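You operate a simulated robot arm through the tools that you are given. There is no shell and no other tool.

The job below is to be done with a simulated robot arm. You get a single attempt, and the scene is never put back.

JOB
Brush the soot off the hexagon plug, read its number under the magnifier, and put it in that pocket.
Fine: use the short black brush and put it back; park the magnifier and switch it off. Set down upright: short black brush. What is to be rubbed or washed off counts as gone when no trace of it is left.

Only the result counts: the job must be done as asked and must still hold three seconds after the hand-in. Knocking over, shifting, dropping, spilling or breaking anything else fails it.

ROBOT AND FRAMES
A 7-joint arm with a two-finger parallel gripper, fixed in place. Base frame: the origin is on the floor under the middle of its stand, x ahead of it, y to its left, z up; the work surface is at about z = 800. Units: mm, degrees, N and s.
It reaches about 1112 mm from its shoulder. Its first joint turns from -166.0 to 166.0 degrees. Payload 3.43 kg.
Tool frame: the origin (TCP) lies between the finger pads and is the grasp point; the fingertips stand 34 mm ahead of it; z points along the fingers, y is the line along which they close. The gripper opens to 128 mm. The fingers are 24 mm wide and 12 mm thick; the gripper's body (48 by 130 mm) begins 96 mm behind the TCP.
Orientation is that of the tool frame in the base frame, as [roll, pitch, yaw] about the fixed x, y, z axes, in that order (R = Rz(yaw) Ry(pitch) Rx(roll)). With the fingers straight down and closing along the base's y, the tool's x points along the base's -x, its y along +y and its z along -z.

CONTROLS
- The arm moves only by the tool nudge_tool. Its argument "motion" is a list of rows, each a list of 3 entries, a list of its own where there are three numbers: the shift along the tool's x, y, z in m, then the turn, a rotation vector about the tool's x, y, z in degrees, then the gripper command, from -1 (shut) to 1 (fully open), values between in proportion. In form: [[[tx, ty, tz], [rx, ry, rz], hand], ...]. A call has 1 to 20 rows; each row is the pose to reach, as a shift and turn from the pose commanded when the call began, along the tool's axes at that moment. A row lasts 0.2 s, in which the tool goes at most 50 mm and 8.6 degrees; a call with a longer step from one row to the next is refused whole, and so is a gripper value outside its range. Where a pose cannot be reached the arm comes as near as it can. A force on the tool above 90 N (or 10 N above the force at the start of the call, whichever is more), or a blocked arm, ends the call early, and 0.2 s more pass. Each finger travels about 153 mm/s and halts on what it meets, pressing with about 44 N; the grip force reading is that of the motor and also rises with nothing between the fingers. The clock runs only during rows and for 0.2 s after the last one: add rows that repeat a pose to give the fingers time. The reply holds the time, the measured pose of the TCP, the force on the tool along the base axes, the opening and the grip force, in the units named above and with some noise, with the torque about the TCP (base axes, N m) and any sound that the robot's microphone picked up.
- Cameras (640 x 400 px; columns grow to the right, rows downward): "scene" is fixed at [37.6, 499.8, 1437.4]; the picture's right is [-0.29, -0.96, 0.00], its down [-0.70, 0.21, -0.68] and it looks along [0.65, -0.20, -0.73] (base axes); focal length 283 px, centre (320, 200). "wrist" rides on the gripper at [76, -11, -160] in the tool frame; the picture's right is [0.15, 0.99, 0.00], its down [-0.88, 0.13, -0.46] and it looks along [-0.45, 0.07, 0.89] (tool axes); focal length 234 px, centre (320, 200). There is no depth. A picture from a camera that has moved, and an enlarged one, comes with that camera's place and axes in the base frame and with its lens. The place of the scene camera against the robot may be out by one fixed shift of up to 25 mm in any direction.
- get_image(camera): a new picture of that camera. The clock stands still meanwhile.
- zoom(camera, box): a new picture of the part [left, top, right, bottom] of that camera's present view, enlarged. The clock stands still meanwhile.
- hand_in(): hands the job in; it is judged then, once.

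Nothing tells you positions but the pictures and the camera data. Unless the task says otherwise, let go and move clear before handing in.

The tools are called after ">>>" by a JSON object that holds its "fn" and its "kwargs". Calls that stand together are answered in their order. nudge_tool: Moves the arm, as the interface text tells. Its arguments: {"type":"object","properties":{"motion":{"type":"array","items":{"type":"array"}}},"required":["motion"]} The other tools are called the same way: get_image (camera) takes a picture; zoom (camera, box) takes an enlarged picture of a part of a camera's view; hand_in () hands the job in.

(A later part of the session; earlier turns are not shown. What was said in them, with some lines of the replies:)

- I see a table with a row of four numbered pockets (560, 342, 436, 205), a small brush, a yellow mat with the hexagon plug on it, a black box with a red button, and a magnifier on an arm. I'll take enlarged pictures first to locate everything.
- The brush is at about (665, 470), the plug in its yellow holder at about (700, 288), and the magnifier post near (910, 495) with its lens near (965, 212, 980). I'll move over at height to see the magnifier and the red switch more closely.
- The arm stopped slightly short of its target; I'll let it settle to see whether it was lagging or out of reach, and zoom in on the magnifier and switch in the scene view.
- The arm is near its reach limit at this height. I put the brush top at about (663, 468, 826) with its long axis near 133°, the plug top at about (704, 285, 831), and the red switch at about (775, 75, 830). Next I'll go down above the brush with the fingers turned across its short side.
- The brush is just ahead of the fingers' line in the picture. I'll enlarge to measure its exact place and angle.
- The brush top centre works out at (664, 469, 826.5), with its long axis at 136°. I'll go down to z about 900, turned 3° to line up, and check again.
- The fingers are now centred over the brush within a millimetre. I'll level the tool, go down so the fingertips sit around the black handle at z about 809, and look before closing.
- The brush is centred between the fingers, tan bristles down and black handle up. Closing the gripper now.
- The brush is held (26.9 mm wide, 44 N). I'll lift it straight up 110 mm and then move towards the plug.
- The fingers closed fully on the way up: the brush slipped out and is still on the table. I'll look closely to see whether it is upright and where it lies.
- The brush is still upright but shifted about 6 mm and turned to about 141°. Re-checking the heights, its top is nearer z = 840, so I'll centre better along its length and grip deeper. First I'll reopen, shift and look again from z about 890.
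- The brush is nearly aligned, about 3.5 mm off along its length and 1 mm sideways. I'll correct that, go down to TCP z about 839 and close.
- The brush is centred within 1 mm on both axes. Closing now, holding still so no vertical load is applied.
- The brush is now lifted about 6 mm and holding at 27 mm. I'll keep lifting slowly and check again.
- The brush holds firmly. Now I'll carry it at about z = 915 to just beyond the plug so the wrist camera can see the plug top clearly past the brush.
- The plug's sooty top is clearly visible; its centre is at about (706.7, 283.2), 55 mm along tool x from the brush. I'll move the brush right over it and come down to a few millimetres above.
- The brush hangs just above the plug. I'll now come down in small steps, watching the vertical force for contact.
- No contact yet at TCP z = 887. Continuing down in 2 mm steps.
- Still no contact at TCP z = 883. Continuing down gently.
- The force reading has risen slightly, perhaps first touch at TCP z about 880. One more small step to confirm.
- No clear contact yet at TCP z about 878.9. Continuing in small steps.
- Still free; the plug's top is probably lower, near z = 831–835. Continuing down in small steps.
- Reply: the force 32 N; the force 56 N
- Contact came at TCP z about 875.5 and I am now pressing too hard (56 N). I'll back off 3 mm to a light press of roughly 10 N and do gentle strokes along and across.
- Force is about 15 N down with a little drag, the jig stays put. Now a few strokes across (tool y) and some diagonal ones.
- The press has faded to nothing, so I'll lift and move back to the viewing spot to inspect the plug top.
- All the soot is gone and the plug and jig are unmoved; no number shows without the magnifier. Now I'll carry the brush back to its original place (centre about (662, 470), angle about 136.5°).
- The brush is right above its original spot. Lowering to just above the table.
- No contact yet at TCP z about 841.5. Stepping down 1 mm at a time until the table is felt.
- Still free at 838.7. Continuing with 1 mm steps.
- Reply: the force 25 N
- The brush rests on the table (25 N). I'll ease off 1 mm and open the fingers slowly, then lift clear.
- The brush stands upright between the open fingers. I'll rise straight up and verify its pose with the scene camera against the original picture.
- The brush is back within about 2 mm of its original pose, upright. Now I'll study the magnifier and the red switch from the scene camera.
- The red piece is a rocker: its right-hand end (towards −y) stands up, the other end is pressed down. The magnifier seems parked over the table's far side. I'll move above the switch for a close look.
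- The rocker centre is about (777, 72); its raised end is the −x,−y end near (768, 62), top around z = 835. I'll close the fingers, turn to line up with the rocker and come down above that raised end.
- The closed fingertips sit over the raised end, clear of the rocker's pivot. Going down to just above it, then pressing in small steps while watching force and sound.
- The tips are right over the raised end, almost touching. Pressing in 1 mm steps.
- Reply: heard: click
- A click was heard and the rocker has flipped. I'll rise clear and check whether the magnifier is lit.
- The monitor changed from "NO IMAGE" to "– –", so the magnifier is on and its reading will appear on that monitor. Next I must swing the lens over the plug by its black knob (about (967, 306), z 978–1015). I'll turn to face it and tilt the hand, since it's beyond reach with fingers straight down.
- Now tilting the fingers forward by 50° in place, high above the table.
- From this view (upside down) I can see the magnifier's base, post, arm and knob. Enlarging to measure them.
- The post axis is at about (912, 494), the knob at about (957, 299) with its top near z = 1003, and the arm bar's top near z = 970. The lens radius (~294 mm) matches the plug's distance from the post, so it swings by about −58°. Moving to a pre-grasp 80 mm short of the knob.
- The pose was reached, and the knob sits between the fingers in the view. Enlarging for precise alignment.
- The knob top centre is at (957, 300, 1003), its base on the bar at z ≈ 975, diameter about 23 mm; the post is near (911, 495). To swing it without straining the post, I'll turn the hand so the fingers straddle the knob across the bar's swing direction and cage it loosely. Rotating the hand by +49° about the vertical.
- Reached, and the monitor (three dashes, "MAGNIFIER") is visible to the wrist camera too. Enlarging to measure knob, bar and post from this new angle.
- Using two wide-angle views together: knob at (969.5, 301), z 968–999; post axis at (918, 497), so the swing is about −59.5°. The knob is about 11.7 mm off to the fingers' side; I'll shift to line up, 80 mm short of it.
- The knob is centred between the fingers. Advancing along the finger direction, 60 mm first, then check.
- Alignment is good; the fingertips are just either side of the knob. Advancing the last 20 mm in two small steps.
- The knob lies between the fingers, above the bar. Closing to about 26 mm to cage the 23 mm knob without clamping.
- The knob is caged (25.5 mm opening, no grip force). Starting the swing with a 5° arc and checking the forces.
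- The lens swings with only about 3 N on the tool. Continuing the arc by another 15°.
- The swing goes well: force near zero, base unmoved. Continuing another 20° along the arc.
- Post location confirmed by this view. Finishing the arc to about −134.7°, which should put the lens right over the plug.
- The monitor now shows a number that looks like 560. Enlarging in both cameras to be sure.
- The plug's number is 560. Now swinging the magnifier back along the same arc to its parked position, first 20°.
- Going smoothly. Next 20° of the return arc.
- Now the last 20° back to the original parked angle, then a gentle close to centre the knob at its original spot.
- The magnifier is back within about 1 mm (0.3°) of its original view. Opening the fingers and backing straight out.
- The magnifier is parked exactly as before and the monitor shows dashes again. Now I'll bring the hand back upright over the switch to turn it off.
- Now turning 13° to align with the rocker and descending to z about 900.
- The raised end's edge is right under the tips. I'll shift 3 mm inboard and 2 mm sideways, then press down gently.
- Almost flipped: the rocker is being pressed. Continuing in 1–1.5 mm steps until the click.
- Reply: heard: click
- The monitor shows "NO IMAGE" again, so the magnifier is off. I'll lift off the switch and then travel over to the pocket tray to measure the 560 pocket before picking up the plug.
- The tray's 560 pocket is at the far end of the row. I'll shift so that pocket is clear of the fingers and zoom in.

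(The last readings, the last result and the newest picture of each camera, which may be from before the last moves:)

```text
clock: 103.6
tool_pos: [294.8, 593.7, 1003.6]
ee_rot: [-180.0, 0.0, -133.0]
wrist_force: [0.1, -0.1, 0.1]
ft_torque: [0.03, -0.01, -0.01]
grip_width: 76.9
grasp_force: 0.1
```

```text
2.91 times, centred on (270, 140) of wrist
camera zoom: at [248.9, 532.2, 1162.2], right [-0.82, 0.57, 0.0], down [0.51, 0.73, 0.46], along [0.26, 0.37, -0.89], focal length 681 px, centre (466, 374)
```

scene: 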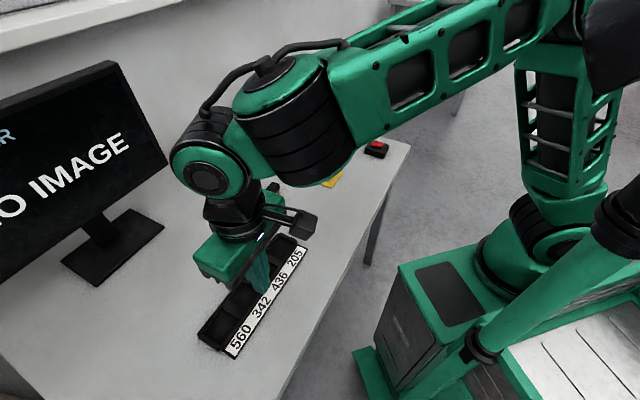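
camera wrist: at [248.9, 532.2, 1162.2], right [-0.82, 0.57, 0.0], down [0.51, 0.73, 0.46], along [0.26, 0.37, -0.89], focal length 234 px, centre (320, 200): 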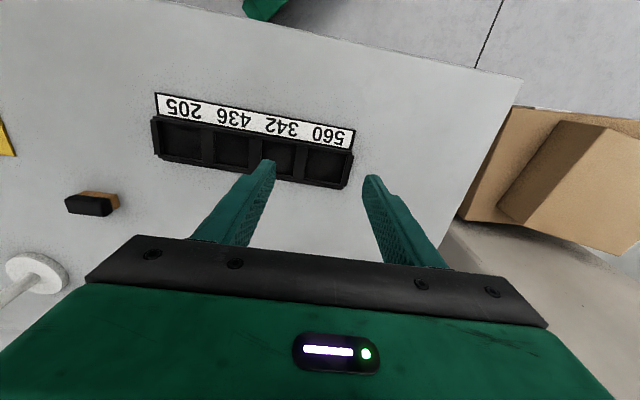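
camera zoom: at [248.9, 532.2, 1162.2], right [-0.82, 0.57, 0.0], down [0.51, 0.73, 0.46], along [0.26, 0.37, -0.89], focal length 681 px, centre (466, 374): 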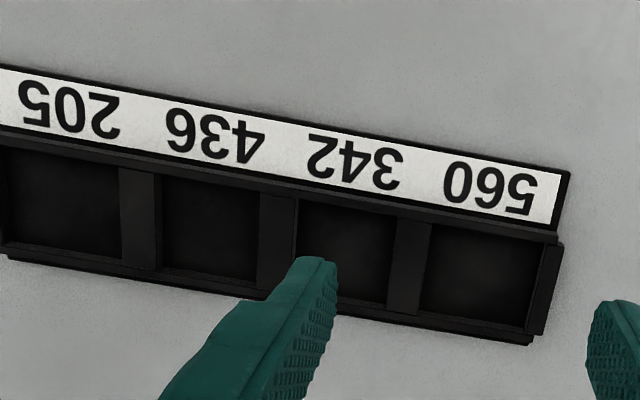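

The 560 label sits beside the end pocket. Zooming in to measure its walls.

>>> {"fn": "zoom", "kwargs": {"camera": "wrist", "box": [280, 110, 370, 200]}}

>>> {"fn": "zoom", "kwargs": {"camera": "scene", "box": [185, 225, 315, 365]}}

```text
4.44 times, centred on (325, 155) of wrist
camera zoom: at [248.9, 532.2, 1162.2], right [-0.82, 0.57, 0.0], down [0.51, 0.73, 0.46], along [0.26, 0.37, -0.89], focal length 1041 px, centre (298, 400)
```

zoom: 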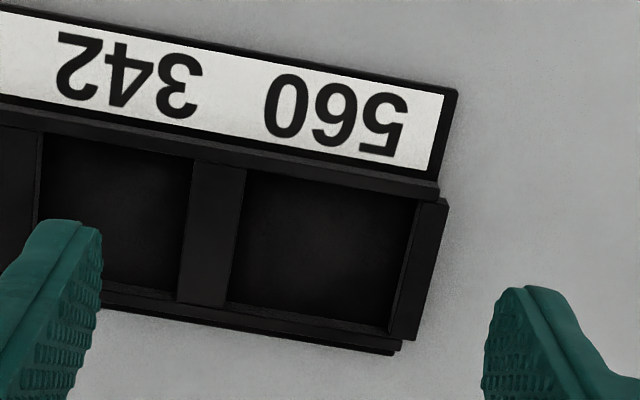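

```text
2.86 times, centred on (250, 295) of scene
camera zoom: at [37.6, 499.8, 1437.4], right [-0.29, -0.96, 0.0], down [-0.7, 0.21, -0.68], along [0.65, -0.2, -0.73], focal length 810 px, centre (520, -71)
```

zoom: 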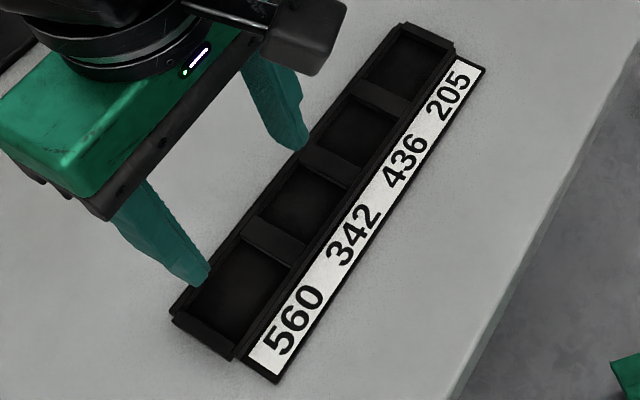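

The pocket opening is about 58 × 47 mm centred near (311.5, 632.5), its long axis at azimuth 135.5°. I'd like the tray's wall height too; zooming in on its near end and on the plug in the jig.

>>> {"fn": "zoom", "kwargs": {"camera": "scene", "box": [190, 310, 250, 365]}}

>>> {"fn": "zoom", "kwargs": {"camera": "scene", "box": [305, 155, 350, 190]}}

>>> {"fn": "zoom", "kwargs": {"camera": "wrist", "box": [140, 80, 240, 180]}}

```text
7.27 times, centred on (220, 338) of scene
camera zoom: at [37.6, 499.8, 1437.4], right [-0.29, -0.96, 0.0], down [-0.7, 0.21, -0.68], along [0.65, -0.2, -0.73], focal length 2061 px, centre (1047, -800)
```

zoom: 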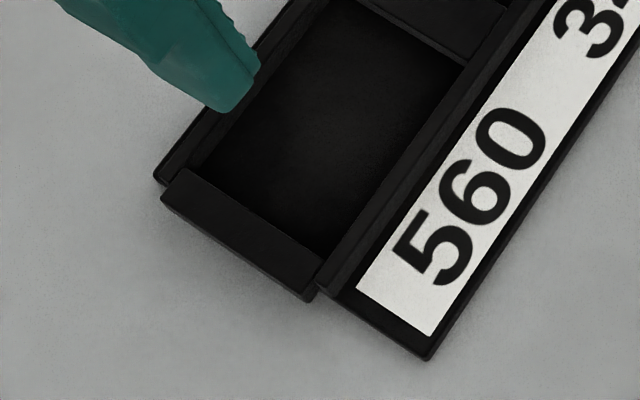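

```text
11.43 times, centred on (328, 172) of scene
camera zoom: at [37.6, 499.8, 1437.4], right [-0.29, -0.96, 0.0], down [-0.7, 0.21, -0.68], along [0.65, -0.2, -0.73], focal length 3239 px, centre (234, 514)
```

zoom: 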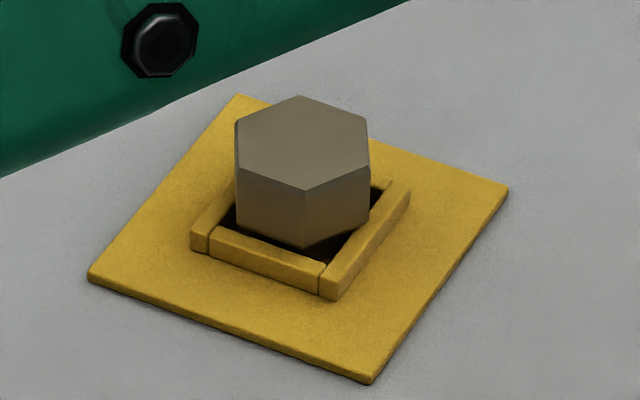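

```text
4.00 times, centred on (190, 130) of wrist
camera zoom: at [248.9, 532.2, 1162.2], right [-0.82, 0.57, 0.0], down [0.51, 0.73, 0.46], along [0.26, 0.37, -0.89], focal length 937 px, centre (840, 480)
```

zoom: 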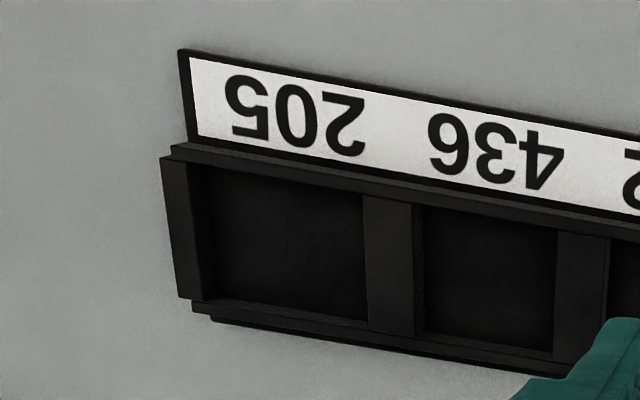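

The tray wall is low and the plug stands in its square frame. I want a sharper look at the lower edge of the plug in the jig.

>>> {"fn": "zoom", "kwargs": {"camera": "scene", "box": [318, 160, 340, 182]}}

>>> {"fn": "zoom", "kwargs": {"camera": "scene", "box": [200, 320, 235, 355]}}

```text
16.00 times, centred on (329, 171) of scene
camera zoom: at [37.6, 499.8, 1437.4], right [-0.29, -0.96, 0.0], down [-0.7, 0.21, -0.68], along [0.65, -0.2, -0.73], focal length 4534 px, centre (176, 664)
```

zoom: 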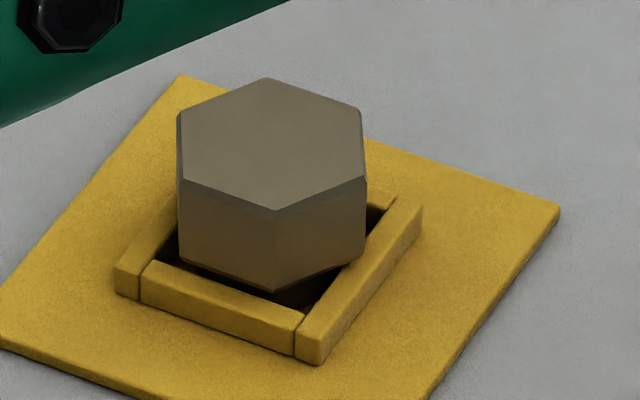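

```text
11.43 times, centred on (218, 338) of scene
camera zoom: at [37.6, 499.8, 1437.4], right [-0.29, -0.96, 0.0], down [-0.7, 0.21, -0.68], along [0.65, -0.2, -0.73], focal length 3239 px, centre (1491, -1371)
```

zoom: 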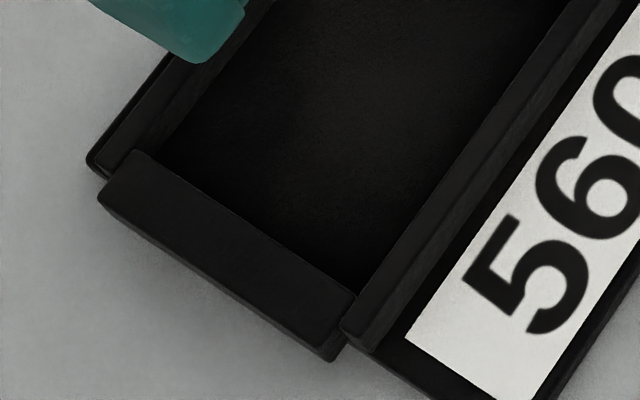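

The plug is about 25 mm tall with its top 37 mm above the table, and one pair of its flats faces azimuth ~135°, which matches the tray's long axis, so a single yaw of about −135° works for both pick and place. Moving above the plug with open fingers.

>>> {"fn": "nudge_tool", "kwargs": {"motion": [[[-0.003, -0.025, 0], [0, 0, 0.5], 0.2], [[-0.007, -0.065, 0], [0, 0, 1], 0.2], [[-0.011, -0.11, 0], [0, 0, 1.5], 0.2], [[-0.016, -0.155, 0], [0, 0, 2.1], 0.2], [[-0.021, -0.2, 0], [0, 0, 2.1], 0.2], [[-0.0257, -0.245, 0], [0, 0, 2.1], 0.2], [[-0.0304, -0.29, 0], [0, 0, 2.1], 0.2], [[-0.035, -0.335, 0], [0, 0, 2.1], 0.2], [[-0.04, -0.38, 0], [0, 0, 2.1], 0.2], [[-0.0446, -0.425, 0], [0, 0, 2.1], 0.2], [[-0.049, -0.47, 0], [0, 0, 2.1], 0.2], [[-0.0525, -0.5, 0], [0, 0, 2.1], 0.2], [[-0.0538, -0.513, 0], [0, 0, 2.1], 0.2], [[-0.0538, -0.513, 0], [0, 0, 2.1], 0.2]]}}

>>> {"fn": "get_image", "kwargs": {"camera": "wrist"}}

```text
clock: 106.6
tool_pos: [705.9, 283.2, 1002.3]
ee_rot: [-180.0, -0.1, -135.1]
wrist_force: [0.0, -0.1, -0.9]
ft_torque: [-0.01, -0.01, -0.01]
grip_width: 76.7
grasp_force: 0.1
```

```text
taken
camera wrist: at [659.5, 223.0, 1161.4], right [-0.8, 0.6, 0.0], down [0.53, 0.71, 0.45], along [0.27, 0.36, -0.89], focal length 234 px, centre (320, 200)
```

wrist: 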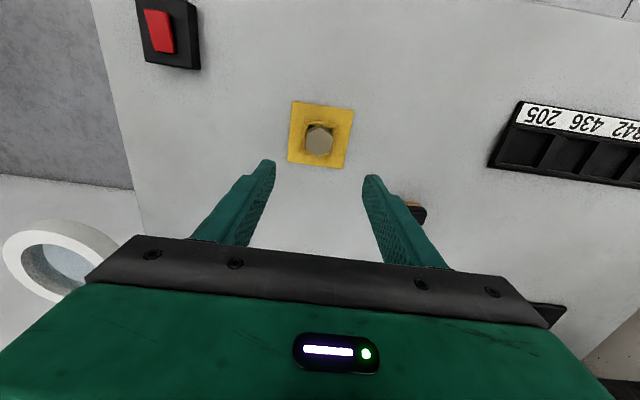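

The plug is straight ahead below. Descending to z about 915 for a close look.

>>> {"fn": "nudge_tool", "kwargs": {"motion": [[[0, 0, 0.03], [0, 0, 0], 0.1], [[0, 0, 0.06], [0, 0, 0], 0.1], [[0, 0, 0.087], [0, 0, 0], 0.1], [[0, 0, 0.087], [0, 0, 0], 0.1]]}}

>>> {"fn": "zoom", "kwargs": {"camera": "wrist", "box": [240, 100, 400, 220]}}

```text
clock: 107.6
tool_pos: [705.7, 283.9, 915.8]
ee_rot: [-180.0, 0.0, -135.0]
wrist_force: [-0.9, 0.0, 0.5]
ft_torque: [-0.01, 0.0, 0.03]
grip_width: 70.3
grasp_force: 0.1
```

```text
3.33 times, centred on (320, 160) of wrist
camera zoom: at [659.7, 222.8, 1074.0], right [-0.8, 0.6, 0.0], down [0.53, 0.71, 0.46], along [0.27, 0.37, -0.89], focal length 781 px, centre (320, 333)
```

zoom: 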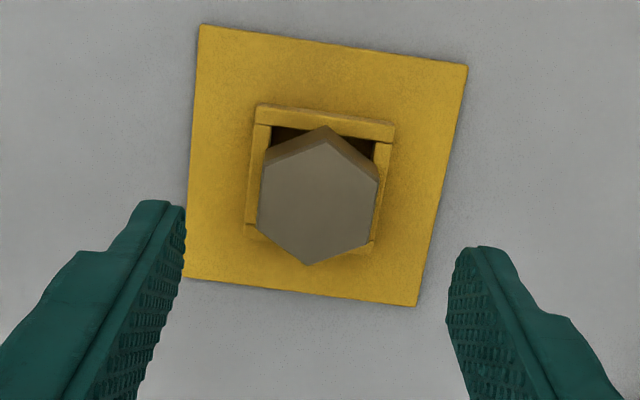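

The plug is centred to within half a millimetre and its flats face the fingers squarely. Descending so the tips overlap the upper ~15 mm of the plug (TCP z ≈ 856), above the yellow frame.

>>> {"fn": "nudge_tool", "kwargs": {"motion": [[[0, 0, 0.02], [0, 0, 0], 0.1], [[0, 0, 0.04], [0, 0, 0], 0.0], [[0, -0.0004, 0.055], [0, 0, 0], 0.0], [[0, -0.0004, 0.0598], [0, 0, 0], 0.0], [[0, -0.0004, 0.0598], [0, 0, 0], 0.0]]}}

>>> {"fn": "zoom", "kwargs": {"camera": "wrist", "box": [240, 120, 400, 240]}}

>>> {"fn": "zoom", "kwargs": {"camera": "scene", "box": [295, 120, 365, 190]}}

```text
clock: 108.8
tool_pos: [706.6, 282.9, 855.1]
ee_rot: [179.9, 0.0, -135.1]
wrist_force: [0.8, 0.9, 0.8]
ft_torque: [0.01, 0.04, -0.01]
grip_width: 63.7
grasp_force: 0.1
```

```text
3.33 times, centred on (320, 180) of wrist
camera zoom: at [659.5, 222.9, 1014.4], right [-0.8, 0.6, 0.0], down [0.53, 0.71, 0.46], along [0.27, 0.36, -0.89], focal length 781 px, centre (320, 267)
```

zoom: 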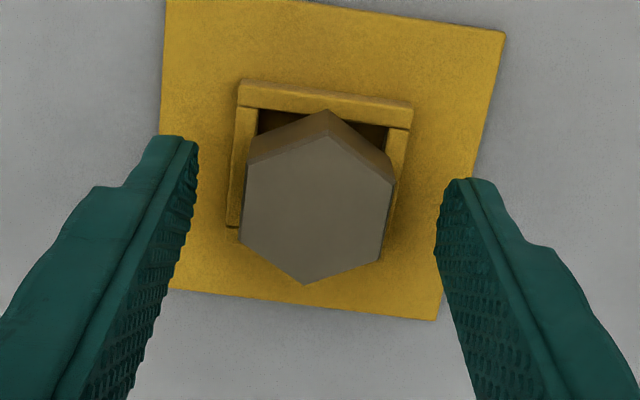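

```text
5.71 times, centred on (330, 155) of scene
camera zoom: at [37.6, 499.8, 1437.4], right [-0.29, -0.96, 0.0], down [-0.7, 0.21, -0.68], along [0.65, -0.2, -0.73], focal length 1619 px, centre (263, 457)
```

zoom: 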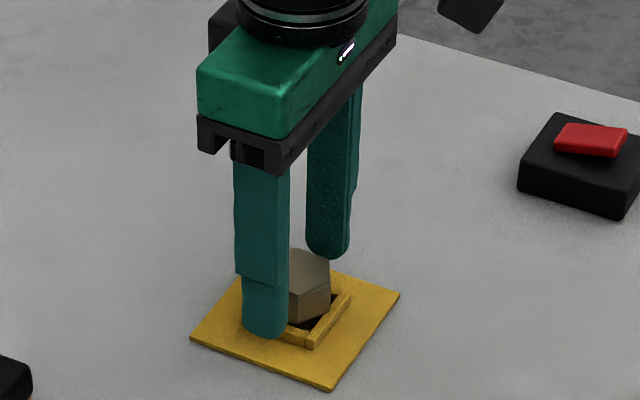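

Fingers straddle the plug on opposite flats. Closing now.

>>> {"fn": "nudge_tool", "kwargs": {"motion": [[[0, 0, 0], [0, 0, 0], -0.3], [[0, 0, 0], [0, 0, 0], -0.45], [[0, 0, 0], [0, 0, 0], -1], [[0, 0, 0], [0, 0, 0], -1], [[0, 0, 0], [0, 0, 0], -1]]}}

>>> {"fn": "zoom", "kwargs": {"camera": "wrist", "box": [240, 120, 400, 240]}}

```text
clock: 110.0
tool_pos: [706.4, 284.5, 856.1]
ee_rot: [-179.9, 0.1, -135.1]
wrist_force: [1.4, -1.1, 2.0]
ft_torque: [-0.03, -0.09, 0.02]
grip_width: 36.6
grasp_force: 44.0
```

```text
3.33 times, centred on (320, 180) of wrist
camera zoom: at [659.6, 222.8, 1014.6], right [-0.8, 0.6, 0.0], down [0.53, 0.71, 0.46], along [0.27, 0.36, -0.89], focal length 781 px, centre (320, 267)
```

zoom: 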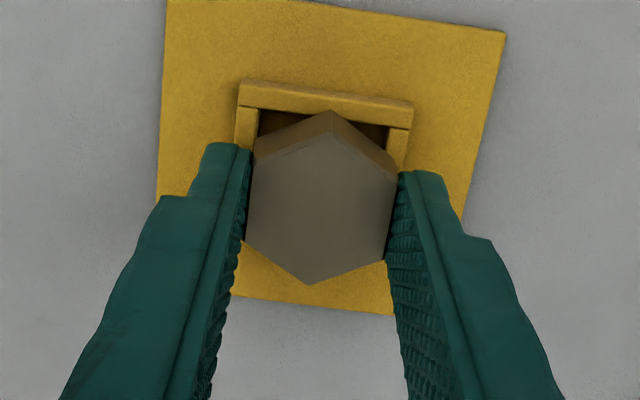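

Gripped at 36.6 mm with 44 N. Lifting very slowly and checking.

>>> {"fn": "nudge_tool", "kwargs": {"motion": [[[0, 0, -0.001], [0, 0, 0], -1], [[0, 0, -0.003], [0, 0, 0], -1], [[0, 0, -0.006], [0, 0, 0], -1], [[0, 0, -0.009], [0, 0, 0], -1]]}}

>>> {"fn": "zoom", "kwargs": {"camera": "wrist", "box": [240, 120, 400, 240]}}

>>> {"fn": "zoom", "kwargs": {"camera": "scene", "box": [295, 120, 365, 190]}}

```text
clock: 111.0
tool_pos: [705.3, 282.7, 865.3]
ee_rot: [179.9, -0.1, -135.1]
wrist_force: [-0.8, 0.7, -2.1]
ft_torque: [0.02, -0.05, -0.02]
grip_width: 36.7
grasp_force: 44.3
```

```text
3.33 times, centred on (320, 180) of wrist
camera zoom: at [659.8, 222.9, 1023.3], right [-0.8, 0.6, 0.0], down [0.53, 0.71, 0.45], along [0.27, 0.36, -0.89], focal length 781 px, centre (320, 267)
```

zoom: 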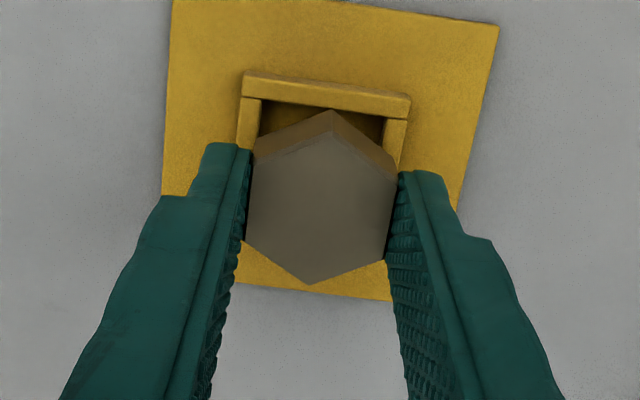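

```text
5.71 times, centred on (330, 155) of scene
camera zoom: at [37.6, 499.8, 1437.4], right [-0.29, -0.96, 0.0], down [-0.7, 0.21, -0.68], along [0.65, -0.2, -0.73], focal length 1619 px, centre (263, 457)
```

zoom: 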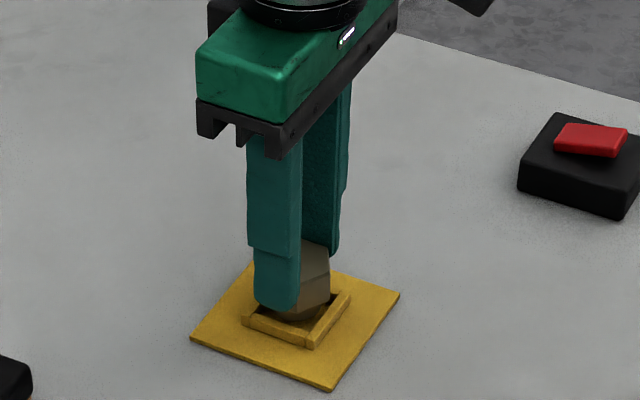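

The plug is rising with the fingers. Continuing the slow lift until clear of the jig.

>>> {"fn": "nudge_tool", "kwargs": {"motion": [[[0, 0, -0.004], [0, 0, 0], -1], [[0, 0, -0.01], [0, 0, 0], -1], [[0, 0, -0.017], [0, 0, 0], -1], [[0, 0, -0.025], [0, 0, 0], -1], [[0, 0, -0.034], [0, 0, 0], -1], [[0, 0, -0.044], [0, 0, 0], -1], [[0, 0, -0.055], [0, 0, 0], -1], [[0, 0, -0.066], [0, 0, 0], -1], [[0, 0, -0.075], [0, 0, 0], -1], [[0, 0, -0.08], [0, 0, 0], -1]]}}

>>> {"fn": "get_image", "kwargs": {"camera": "wrist"}}

>>> {"fn": "zoom", "kwargs": {"camera": "scene", "box": [295, 90, 365, 190]}}

```text
clock: 113.2
tool_pos: [706.9, 283.9, 945.4]
ee_rot: [-180.0, 0.0, -135.2]
wrist_force: [0.0, -0.9, -2.1]
ft_torque: [0.01, -0.02, -0.01]
grip_width: 36.7
grasp_force: 43.7
```

```text
taken
camera wrist: at [660.2, 222.8, 1103.7], right [-0.8, 0.6, 0.0], down [0.53, 0.71, 0.46], along [0.27, 0.37, -0.89], focal length 234 px, centre (320, 200)
```

wrist: 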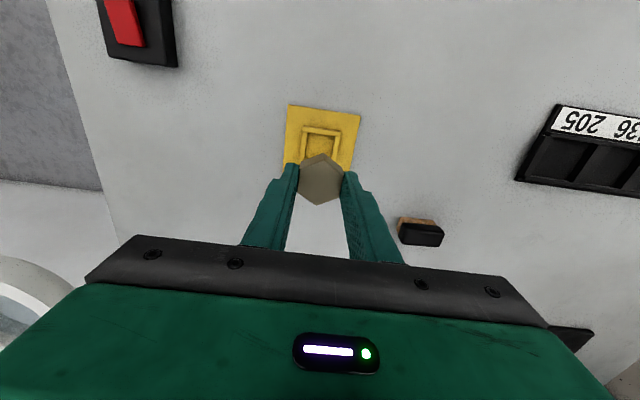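

```text
4.00 times, centred on (330, 140) of scene
camera zoom: at [37.6, 499.8, 1437.4], right [-0.29, -0.96, 0.0], down [-0.7, 0.21, -0.68], along [0.65, -0.2, -0.73], focal length 1134 px, centre (280, 440)
```

zoom: 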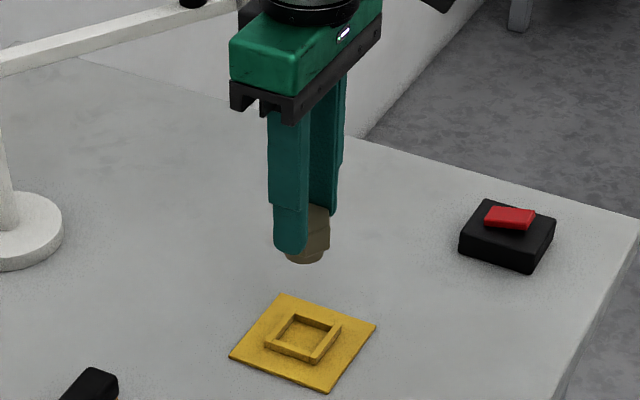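

The plug is held; it has a short narrower foot beneath the hex head. Quick check of it up close, then carry it to the 560 pocket.

>>> {"fn": "zoom", "kwargs": {"camera": "scene", "box": [315, 130, 345, 165]}}

>>> {"fn": "nudge_tool", "kwargs": {"motion": [[[0.001, 0.01, 0], [0, 0, 0], -1], [[0.003, 0.03, 0], [0, 0, 0], -1], [[0.006, 0.06, 0], [0, 0, 0], -1], [[0.009, 0.095, 0], [0, 0, 0], -1], [[0.012, 0.13, 0], [0, 0, 0], -1], [[0.015, 0.165, 0], [0, 0, 0], -1], [[0.018, 0.2, 0], [0, 0, 0], -1], [[0.021, 0.235, 0], [0, 0, 0], -1], [[0.024, 0.27, 0], [0, 0, 0], -1], [[0.027, 0.305, 0], [0, 0, 0], -1], [[0.03, 0.34, 0], [0, 0, 0], -1], [[0.0325, 0.375, 0], [0, 0, 0], -1], [[0.035, 0.41, 0], [0, 0, 0], -1], [[0.0365, 0.44, 0], [0, 0, 0], -1], [[0.037, 0.455, 0], [0, 0, 0], -1], [[0.037, 0.46, 0], [0, 0, 0], -1], [[0.037, 0.46, 0], [0, 0, 0], -1]]}}

>>> {"fn": "get_image", "kwargs": {"camera": "wrist"}}

```text
11.43 times, centred on (330, 148) of scene
camera zoom: at [37.6, 499.8, 1437.4], right [-0.29, -0.96, 0.0], down [-0.7, 0.21, -0.68], along [0.65, -0.2, -0.73], focal length 3239 px, centre (206, 800)
```

zoom: 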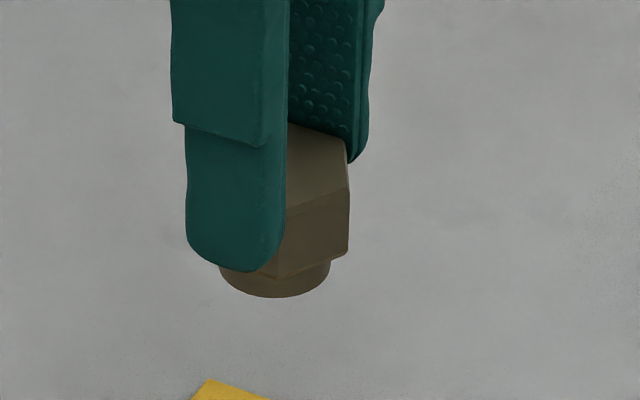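

```text
clock: 116.8
tool_pos: [355.8, 583.6, 946.5]
ee_rot: [180.0, 0.0, -135.1]
wrist_force: [-0.4, -0.1, -2.0]
ft_torque: [-0.02, 0.01, -0.02]
grip_width: 36.4
grasp_force: 43.5
```

```text
taken
camera wrist: at [309.1, 523.0, 1104.1], right [-0.8, 0.6, 0.0], down [0.53, 0.71, 0.46], along [0.27, 0.36, -0.89], focal length 234 px, centre (320, 200)
```

wrist: 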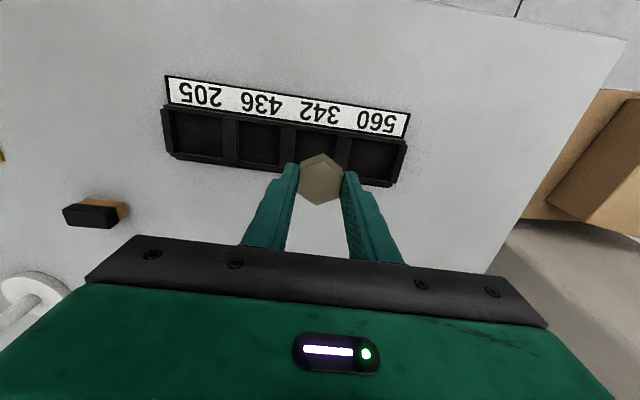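

The plug hangs level over the tray. Measuring the 560 pocket again from here for the final alignment.

>>> {"fn": "zoom", "kwargs": {"camera": "wrist", "box": [300, 90, 430, 200]}}

```text
3.64 times, centred on (365, 145) of wrist
camera zoom: at [309.1, 523.0, 1104.1], right [-0.8, 0.6, 0.0], down [0.53, 0.71, 0.46], along [0.27, 0.36, -0.89], focal length 852 px, centre (156, 400)
```

zoom: 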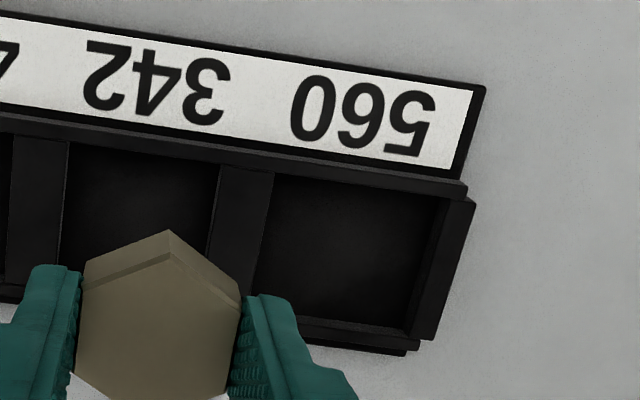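

Pocket centre is about 4.5 mm back and 67.5 mm sideways in tool axes. Moving the plug over it at this height and checking alignment.

>>> {"fn": "nudge_tool", "kwargs": {"motion": [[[-0.001, 0.01, 0], [0, 0, 0], -1], [[-0.002, 0.025, 0], [0, 0, 0], -1], [[-0.003, 0.043, 0], [0, 0, 0], -1], [[-0.004, 0.058, 0], [0, 0, 0], -1], [[-0.0045, 0.066, 0], [0, 0, 0], -1], [[-0.0045, 0.0675, 0], [0, 0, 0], -1], [[-0.0045, 0.0675, 0.02], [0, 0, 0], -1], [[-0.0045, 0.0675, 0.035], [0, 0, 0], -1], [[-0.0045, 0.0675, 0.04], [0, 0, 0], -1], [[-0.0045, 0.0675, 0.04], [0, 0, 0], -1]]}}

>>> {"fn": "zoom", "kwargs": {"camera": "wrist", "box": [240, 100, 400, 220]}}

>>> {"fn": "zoom", "kwargs": {"camera": "scene", "box": [170, 250, 290, 365]}}

```text
clock: 119.0
tool_pos: [312.3, 633.2, 905.2]
ee_rot: [179.9, 0.0, -135.2]
wrist_force: [0.2, 1.0, -1.3]
ft_torque: [-0.02, 0.05, 0.03]
grip_width: 36.6
grasp_force: 44.1
```

```text
3.33 times, centred on (320, 160) of wrist
camera zoom: at [264.8, 573.6, 1063.7], right [-0.8, 0.6, 0.0], down [0.53, 0.71, 0.46], along [0.27, 0.37, -0.89], focal length 781 px, centre (320, 333)
```

zoom: 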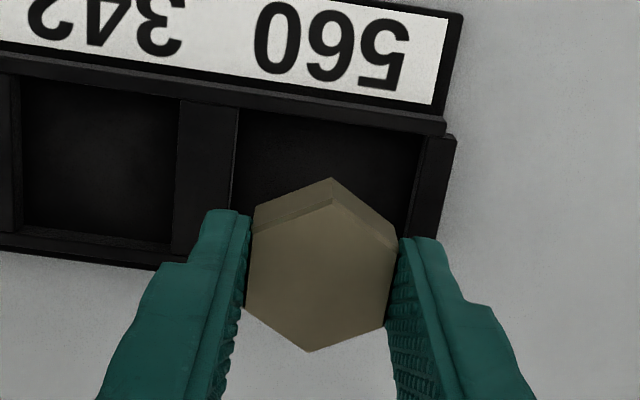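

```text
3.48 times, centred on (230, 308) of scene
camera zoom: at [37.6, 499.8, 1437.4], right [-0.29, -0.96, 0.0], down [-0.7, 0.21, -0.68], along [0.65, -0.2, -0.73], focal length 986 px, centre (633, -174)
```

zoom: 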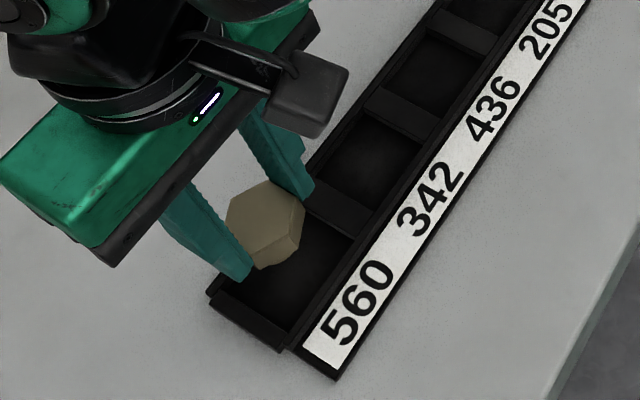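

The plug is centred over the 560 pocket (within ~1 mm). Lowering to just above seating height, then stepping down with force checks.

>>> {"fn": "nudge_tool", "kwargs": {"motion": [[[0, 0, 0.008], [0, 0, 0], -1], [[0, 0, 0.018], [0, 0, 0], -1], [[0, 0, 0.028], [0, 0, 0], -1], [[0, 0, 0.036], [0, 0, 0], -1], [[0, 0, 0.038], [0, 0, 0], -1], [[0, 0, 0.038], [0, 0, 0], -1]]}}

>>> {"fn": "zoom", "kwargs": {"camera": "wrist", "box": [240, 100, 400, 220]}}

>>> {"fn": "zoom", "kwargs": {"camera": "scene", "box": [180, 270, 270, 360]}}

```text
clock: 120.4
tool_pos: [311.1, 634.4, 867.3]
ee_rot: [-180.0, 0.0, -135.1]
wrist_force: [0.2, -0.5, -2.3]
ft_torque: [0.01, -0.01, 0.01]
grip_width: 36.5
grasp_force: 43.7
```

```text
3.33 times, centred on (320, 160) of wrist
camera zoom: at [264.5, 573.3, 1025.3], right [-0.8, 0.6, 0.0], down [0.53, 0.71, 0.46], along [0.27, 0.36, -0.89], focal length 781 px, centre (320, 333)
```

zoom: 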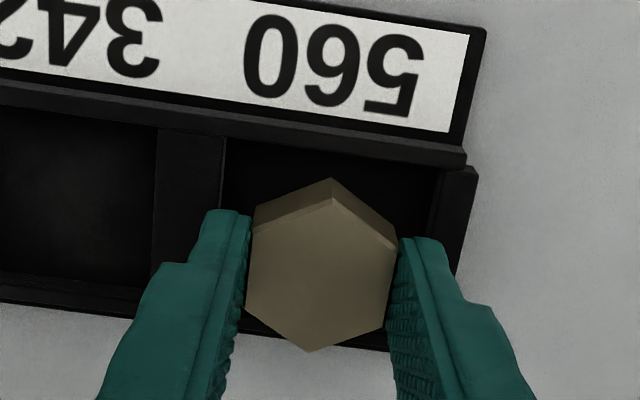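

```text
4.44 times, centred on (225, 315) of scene
camera zoom: at [37.6, 499.8, 1437.4], right [-0.29, -0.96, 0.0], down [-0.7, 0.21, -0.68], along [0.65, -0.2, -0.73], focal length 1260 px, centre (742, -311)
```

zoom: 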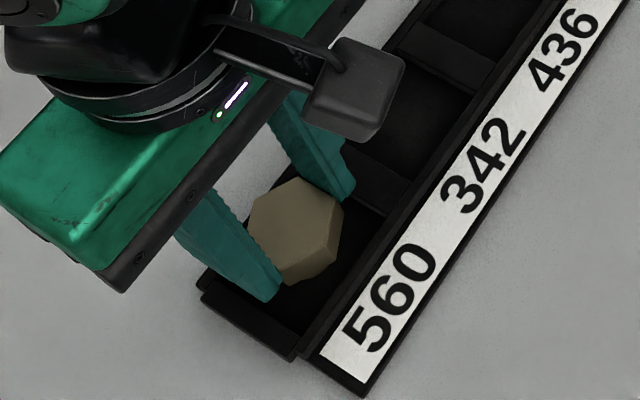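

Alignment stays centred as it goes down. Continuing in small steps.

>>> {"fn": "nudge_tool", "kwargs": {"motion": [[[0, 0, 0.003], [0, 0, 0], -1], [[0, 0, 0.006], [0, 0, 0], -1], [[0, 0, 0.006], [0, 0, 0], -1]]}}

>>> {"fn": "nudge_tool", "kwargs": {"motion": [[[0, 0, 0.001], [0, 0, 0], -1], [[0, 0, 0.002], [0, 0, 0], -1]]}}

>>> {"fn": "nudge_tool", "kwargs": {"motion": [[[0, 0, 0.001], [0, 0, 0], -1], [[0, 0, 0.0015], [0, 0, 0], -1]]}}

```text
clock: 121.2
tool_pos: [310.8, 634.5, 860.5]
ee_rot: [179.9, -0.1, -135.1]
wrist_force: [0.7, -0.4, -1.4]
ft_torque: [-0.01, 0.02, -0.01]
grip_width: 36.6
grasp_force: 44.1
```

```text
clock: 121.8
tool_pos: [310.1, 634.1, 860.2]
ee_rot: [-180.0, 0.0, -135.0]
wrist_force: [-0.5, 0.9, -1.9]
ft_torque: [0.04, 0.0, 0.02]
grip_width: 36.5
grasp_force: 43.9
```

```text
clock: 122.4
tool_pos: [311.1, 634.4, 857.0]
ee_rot: [-179.9, -0.1, -135.1]
wrist_force: [0.0, -0.8, 2.1]
ft_torque: [-0.04, -0.01, -0.01]
grip_width: 36.6
grasp_force: 44.1
```

Contact is felt at TCP z ≈ 857, just where I expect the floor. Checking the view before releasing.

>>> {"fn": "nudge_tool", "kwargs": {"motion": [[[0, 0, 0.0007], [0, 0, 0], -1], [[0, 0, 0.0007], [0, 0, 0], -1]]}}

>>> {"fn": "zoom", "kwargs": {"camera": "wrist", "box": [240, 100, 400, 220]}}

>>> {"fn": "zoom", "kwargs": {"camera": "scene", "box": [180, 270, 270, 360]}}

```text
clock: 123.0
tool_pos: [311.2, 635.7, 858.2]
ee_rot: [179.9, -0.1, -135.2]
wrist_force: [0.4, -3.9, 10.9]
ft_torque: [-0.22, 0.0, 0.02]
grip_width: 36.6
grasp_force: 44.1
```

```text
3.33 times, centred on (320, 160) of wrist
camera zoom: at [264.4, 573.6, 1016.5], right [-0.8, 0.6, 0.0], down [0.53, 0.71, 0.46], along [0.27, 0.37, -0.89], focal length 781 px, centre (320, 333)
```

zoom: 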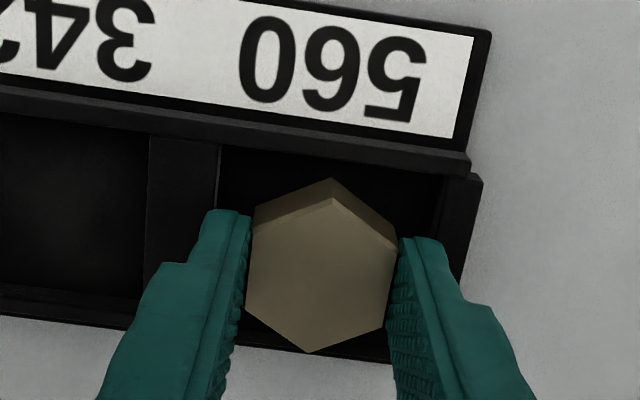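

```text
4.44 times, centred on (225, 315) of scene
camera zoom: at [37.6, 499.8, 1437.4], right [-0.29, -0.96, 0.0], down [-0.7, 0.21, -0.68], along [0.65, -0.2, -0.73], focal length 1260 px, centre (742, -311)
```

zoom: 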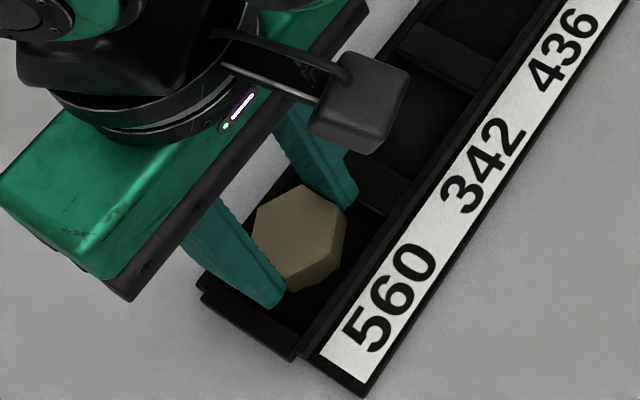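

The torque fits contact 53 mm below the TCP, i.e. the plug's foot is on the pocket floor. Easing off slightly and opening the fingers gently.

>>> {"fn": "nudge_tool", "kwargs": {"motion": [[[0, 0, -0.0007], [0, 0, 0], -1], [[0, 0, -0.0007], [0, 0, 0], -0.38], [[0, 0, -0.0007], [0, 0, 0], -0.3], [[0, 0, -0.0007], [0, 0, 0], -0.25], [[0, 0, -0.0007], [0, 0, 0], -0.25]]}}

>>> {"fn": "zoom", "kwargs": {"camera": "wrist", "box": [240, 100, 400, 220]}}

```text
clock: 124.2
tool_pos: [310.4, 635.3, 857.8]
ee_rot: [180.0, 0.1, -135.1]
wrist_force: [-1.1, 0.8, 0.5]
ft_torque: [0.03, 0.05, 0.0]
grip_width: 48.0
grasp_force: 0.2
```

```text
3.33 times, centred on (320, 160) of wrist
camera zoom: at [264.4, 573.9, 1016.3], right [-0.8, 0.6, 0.0], down [0.53, 0.71, 0.46], along [0.27, 0.37, -0.89], focal length 781 px, centre (320, 333)
```

zoom: 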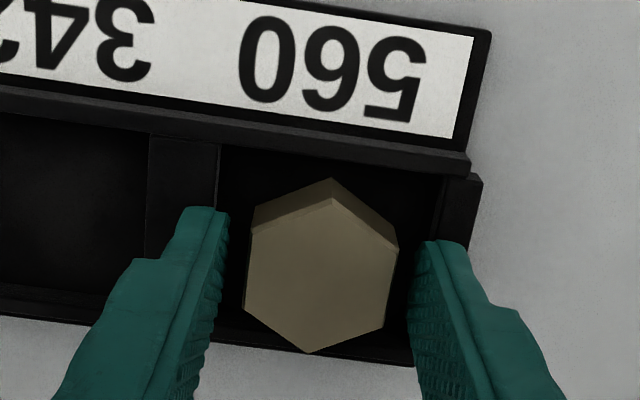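

Released; the plug stands still in the pocket. Rising straight up and moving clear, then a full check of everything.

>>> {"fn": "nudge_tool", "kwargs": {"motion": [[[0, 0, -0.01], [0, 0, 0], -0.25], [[0, 0, -0.03], [0, 0, 0], -0.25], [[0, 0, -0.07], [0, 0, 0], -0.25], [[0, 0, -0.11], [0, 0, 0], -0.25], [[0, 0, -0.15], [0, 0, 0], -0.25], [[0, 0, -0.19], [0, 0, 0], -0.25], [[0.03, -0.03, -0.22], [0, 0, 0], -0.25], [[0.06, -0.06, -0.24], [0, 0, 0], -0.25], [[0.06, -0.06, -0.24], [0, 0, 0], -0.25]]}}

>>> {"fn": "get_image", "kwargs": {"camera": "wrist"}}

>>> {"fn": "get_image", "kwargs": {"camera": "scene"}}

>>> {"fn": "zoom", "kwargs": {"camera": "scene", "box": [185, 225, 315, 365]}}

```text
refused: row 7 steps farther than a row can; nothing moved
```

```text
taken
camera wrist: at [264.4, 573.9, 1016.3], right [-0.8, 0.6, 0.0], down [0.53, 0.71, 0.46], along [0.27, 0.37, -0.89], focal length 234 px, centre (320, 200)
```

wrist: 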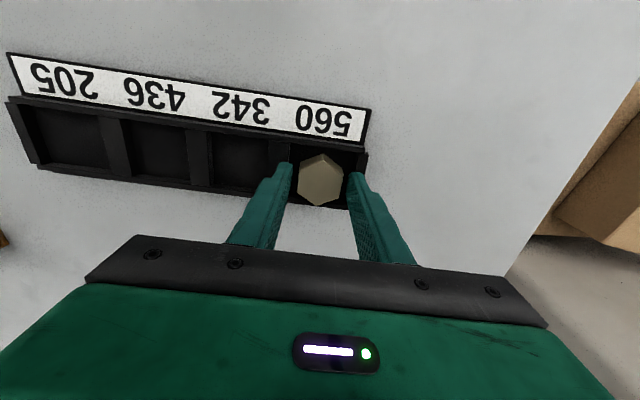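

```text
taken
```

scene: 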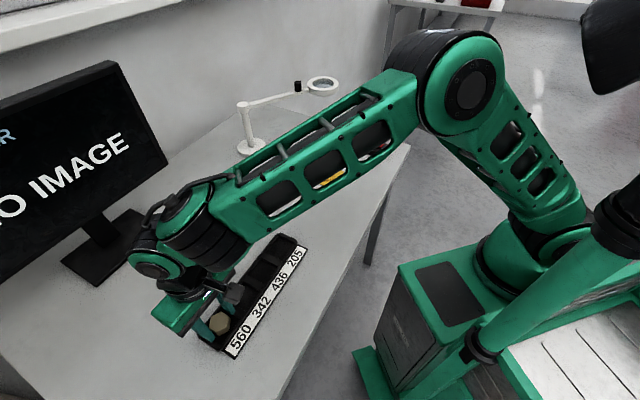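

```text
2.86 times, centred on (250, 295) of scene
camera zoom: at [37.6, 499.8, 1437.4], right [-0.29, -0.96, 0.0], down [-0.7, 0.21, -0.68], along [0.65, -0.2, -0.73], focal length 810 px, centre (520, -71)
```

zoom: 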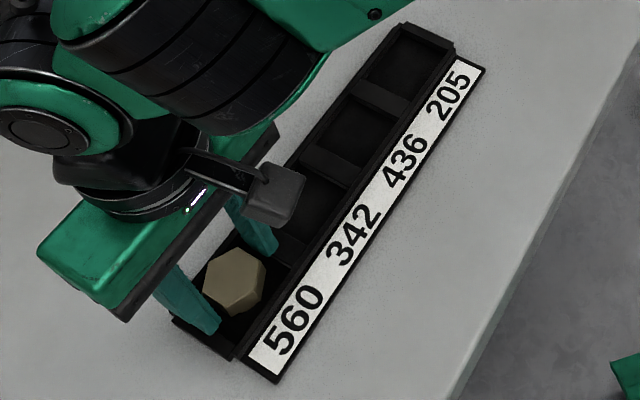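

That call was refused for one too-long step; nothing moved. Resending with shorter steps.

>>> {"fn": "nudge_tool", "kwargs": {"motion": [[[0, 0, -0.01], [0, 0, 0], -0.25], [[0, 0, -0.03], [0, 0, 0], -0.25], [[0, 0, -0.07], [0, 0, 0], -0.25], [[0, 0, -0.11], [0, 0, 0], -0.25], [[0, 0, -0.15], [0, 0, 0], -0.25], [[0, 0, -0.19], [0, 0, 0], -0.25], [[0.02, -0.02, -0.21], [0, 0, 0], -0.25], [[0.04, -0.04, -0.23], [0, 0, 0], -0.25], [[0.06, -0.065, -0.24], [0, 0, 0], -0.25], [[0.06, -0.065, -0.24], [0, 0, 0], -0.25]]}}

>>> {"fn": "get_image", "kwargs": {"camera": "wrist"}}

>>> {"fn": "get_image", "kwargs": {"camera": "scene"}}

>>> {"fn": "zoom", "kwargs": {"camera": "wrist", "box": [180, 60, 420, 200]}}

```text
clock: 126.4
tool_pos: [314.0, 546.2, 1098.2]
ee_rot: [179.9, -0.1, -135.2]
wrist_force: [-0.3, 0.3, -0.5]
ft_torque: [0.0, 0.0, 0.0]
grip_width: 47.9
grasp_force: 0.0
```

```text
taken
camera wrist: at [268.0, 485.5, 1256.5], right [-0.8, 0.6, 0.0], down [0.53, 0.71, 0.45], along [0.27, 0.37, -0.89], focal length 234 px, centre (320, 200)
```

wrist: 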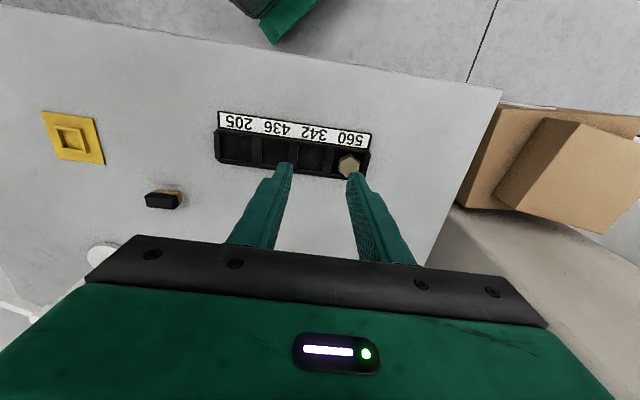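

```text
taken
```

scene: 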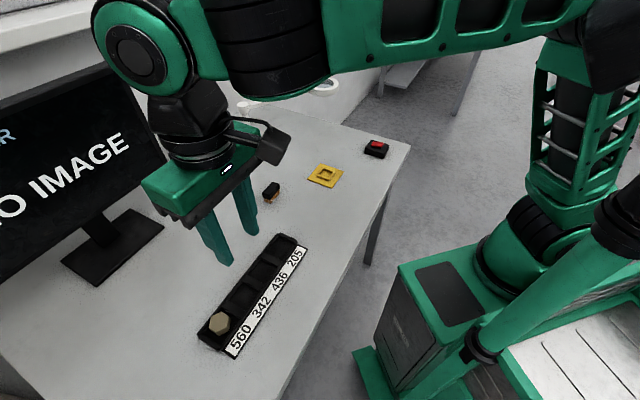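

```text
2.67 times, centred on (300, 130) of wrist
camera zoom: at [268.0, 485.5, 1256.5], right [-0.8, 0.6, 0.0], down [0.53, 0.71, 0.45], along [0.27, 0.37, -0.89], focal length 624 px, centre (373, 387)
```

zoom: 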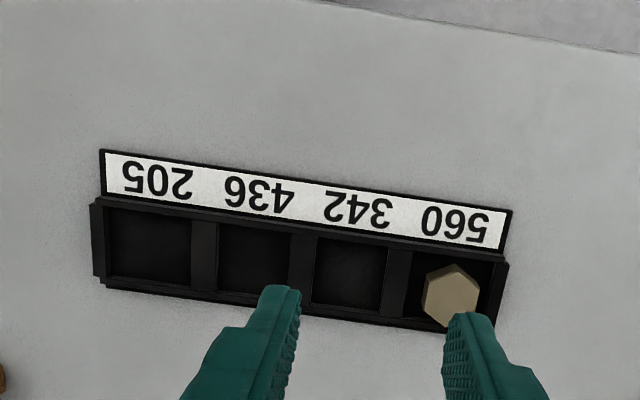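

The plug stands in pocket 560. I'll move the arm back near its start pose and do a last check of the brush, magnifier, switch and tray.

>>> {"fn": "nudge_tool", "kwargs": {"motion": [[[-0.006, -0.035, -0.01], [0, 0, 0], 0], [[-0.012, -0.075, -0.02], [0, 0, 0], 0.3], [[-0.018, -0.115, -0.03], [0, 0, 0], 0.5], [[-0.024, -0.155, -0.04], [0, 0, 0], 0.5], [[-0.03, -0.19, -0.05], [0, 0, 0], 0.5], [[-0.035, -0.215, -0.055], [0, 0, 0], 0.5], [[-0.035, -0.215, -0.055], [0, 0, 0], 0.5]]}}

>>> {"fn": "get_image", "kwargs": {"camera": "scene"}}

>>> {"fn": "zoom", "kwargs": {"camera": "scene", "box": [185, 225, 315, 365]}}

>>> {"fn": "zoom", "kwargs": {"camera": "scene", "box": [225, 65, 405, 205]}}

```text
clock: 128.0
tool_pos: [490.5, 418.5, 1151.8]
ee_rot: [179.8, -0.1, -135.1]
wrist_force: [0.0, -0.6, -0.5]
ft_torque: [0.0, -0.02, -0.02]
grip_width: 96.0
grasp_force: 0.0
```

```text
taken
```

scene: 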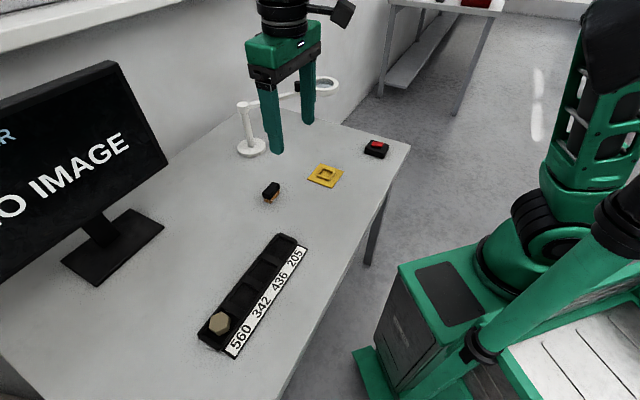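

```text
2.86 times, centred on (250, 295) of scene
camera zoom: at [37.6, 499.8, 1437.4], right [-0.29, -0.96, 0.0], down [-0.7, 0.21, -0.68], along [0.65, -0.2, -0.73], focal length 810 px, centre (520, -71)
```

zoom: 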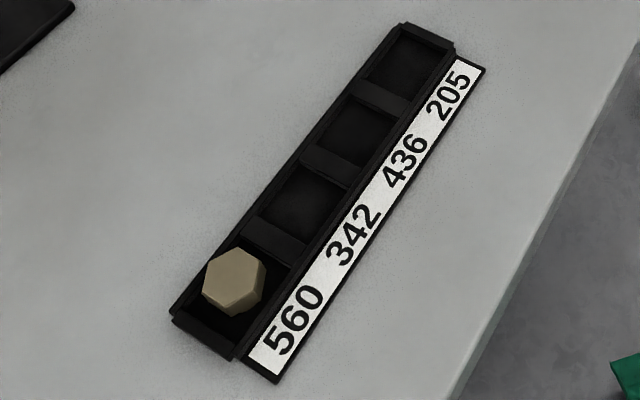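

```text
2.86 times, centred on (315, 135) of scene
camera zoom: at [37.6, 499.8, 1437.4], right [-0.29, -0.96, 0.0], down [-0.7, 0.21, -0.68], along [0.65, -0.2, -0.73], focal length 810 px, centre (334, 386)
```

zoom: 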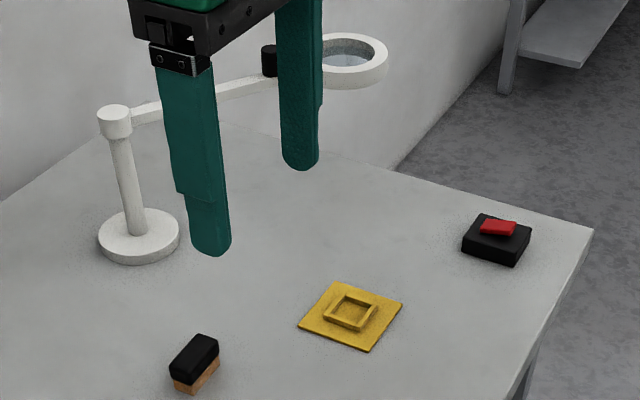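

The plug is upright and clean in pocket 560. The brush is upright in its original place, the magnifier is parked, the monitor shows "NO IMAGE" (off), and the arm is empty and clear. Handing in.

>>> {"fn": "hand_in", "kwargs": {}}

```text
The job is handed in.
```

The job is handed in, and the last pictures before hand-in showed every part done as asked.

- **Plug:** the soot was brushed off the top with no trace left in the close-up. The magnifier's monitor read 560, and the plug now stands upright in the 560 pocket.
- **Brush:** the short black brush is back upright, within about 2 mm of where it started. It slipped out of the fingers on the first lift and stayed upright on the table. I gripped it again and put it back in its original place.
- **Magnifier:** it is swung back to its parked position, within about 1 mm. The rocker switch is flipped back, and the monitor shows "NO IMAGE" again.
- **Everything else:** I saw no change in the yellow holder, the tray or the magnifier's base. The arm is empty and clear of the table.
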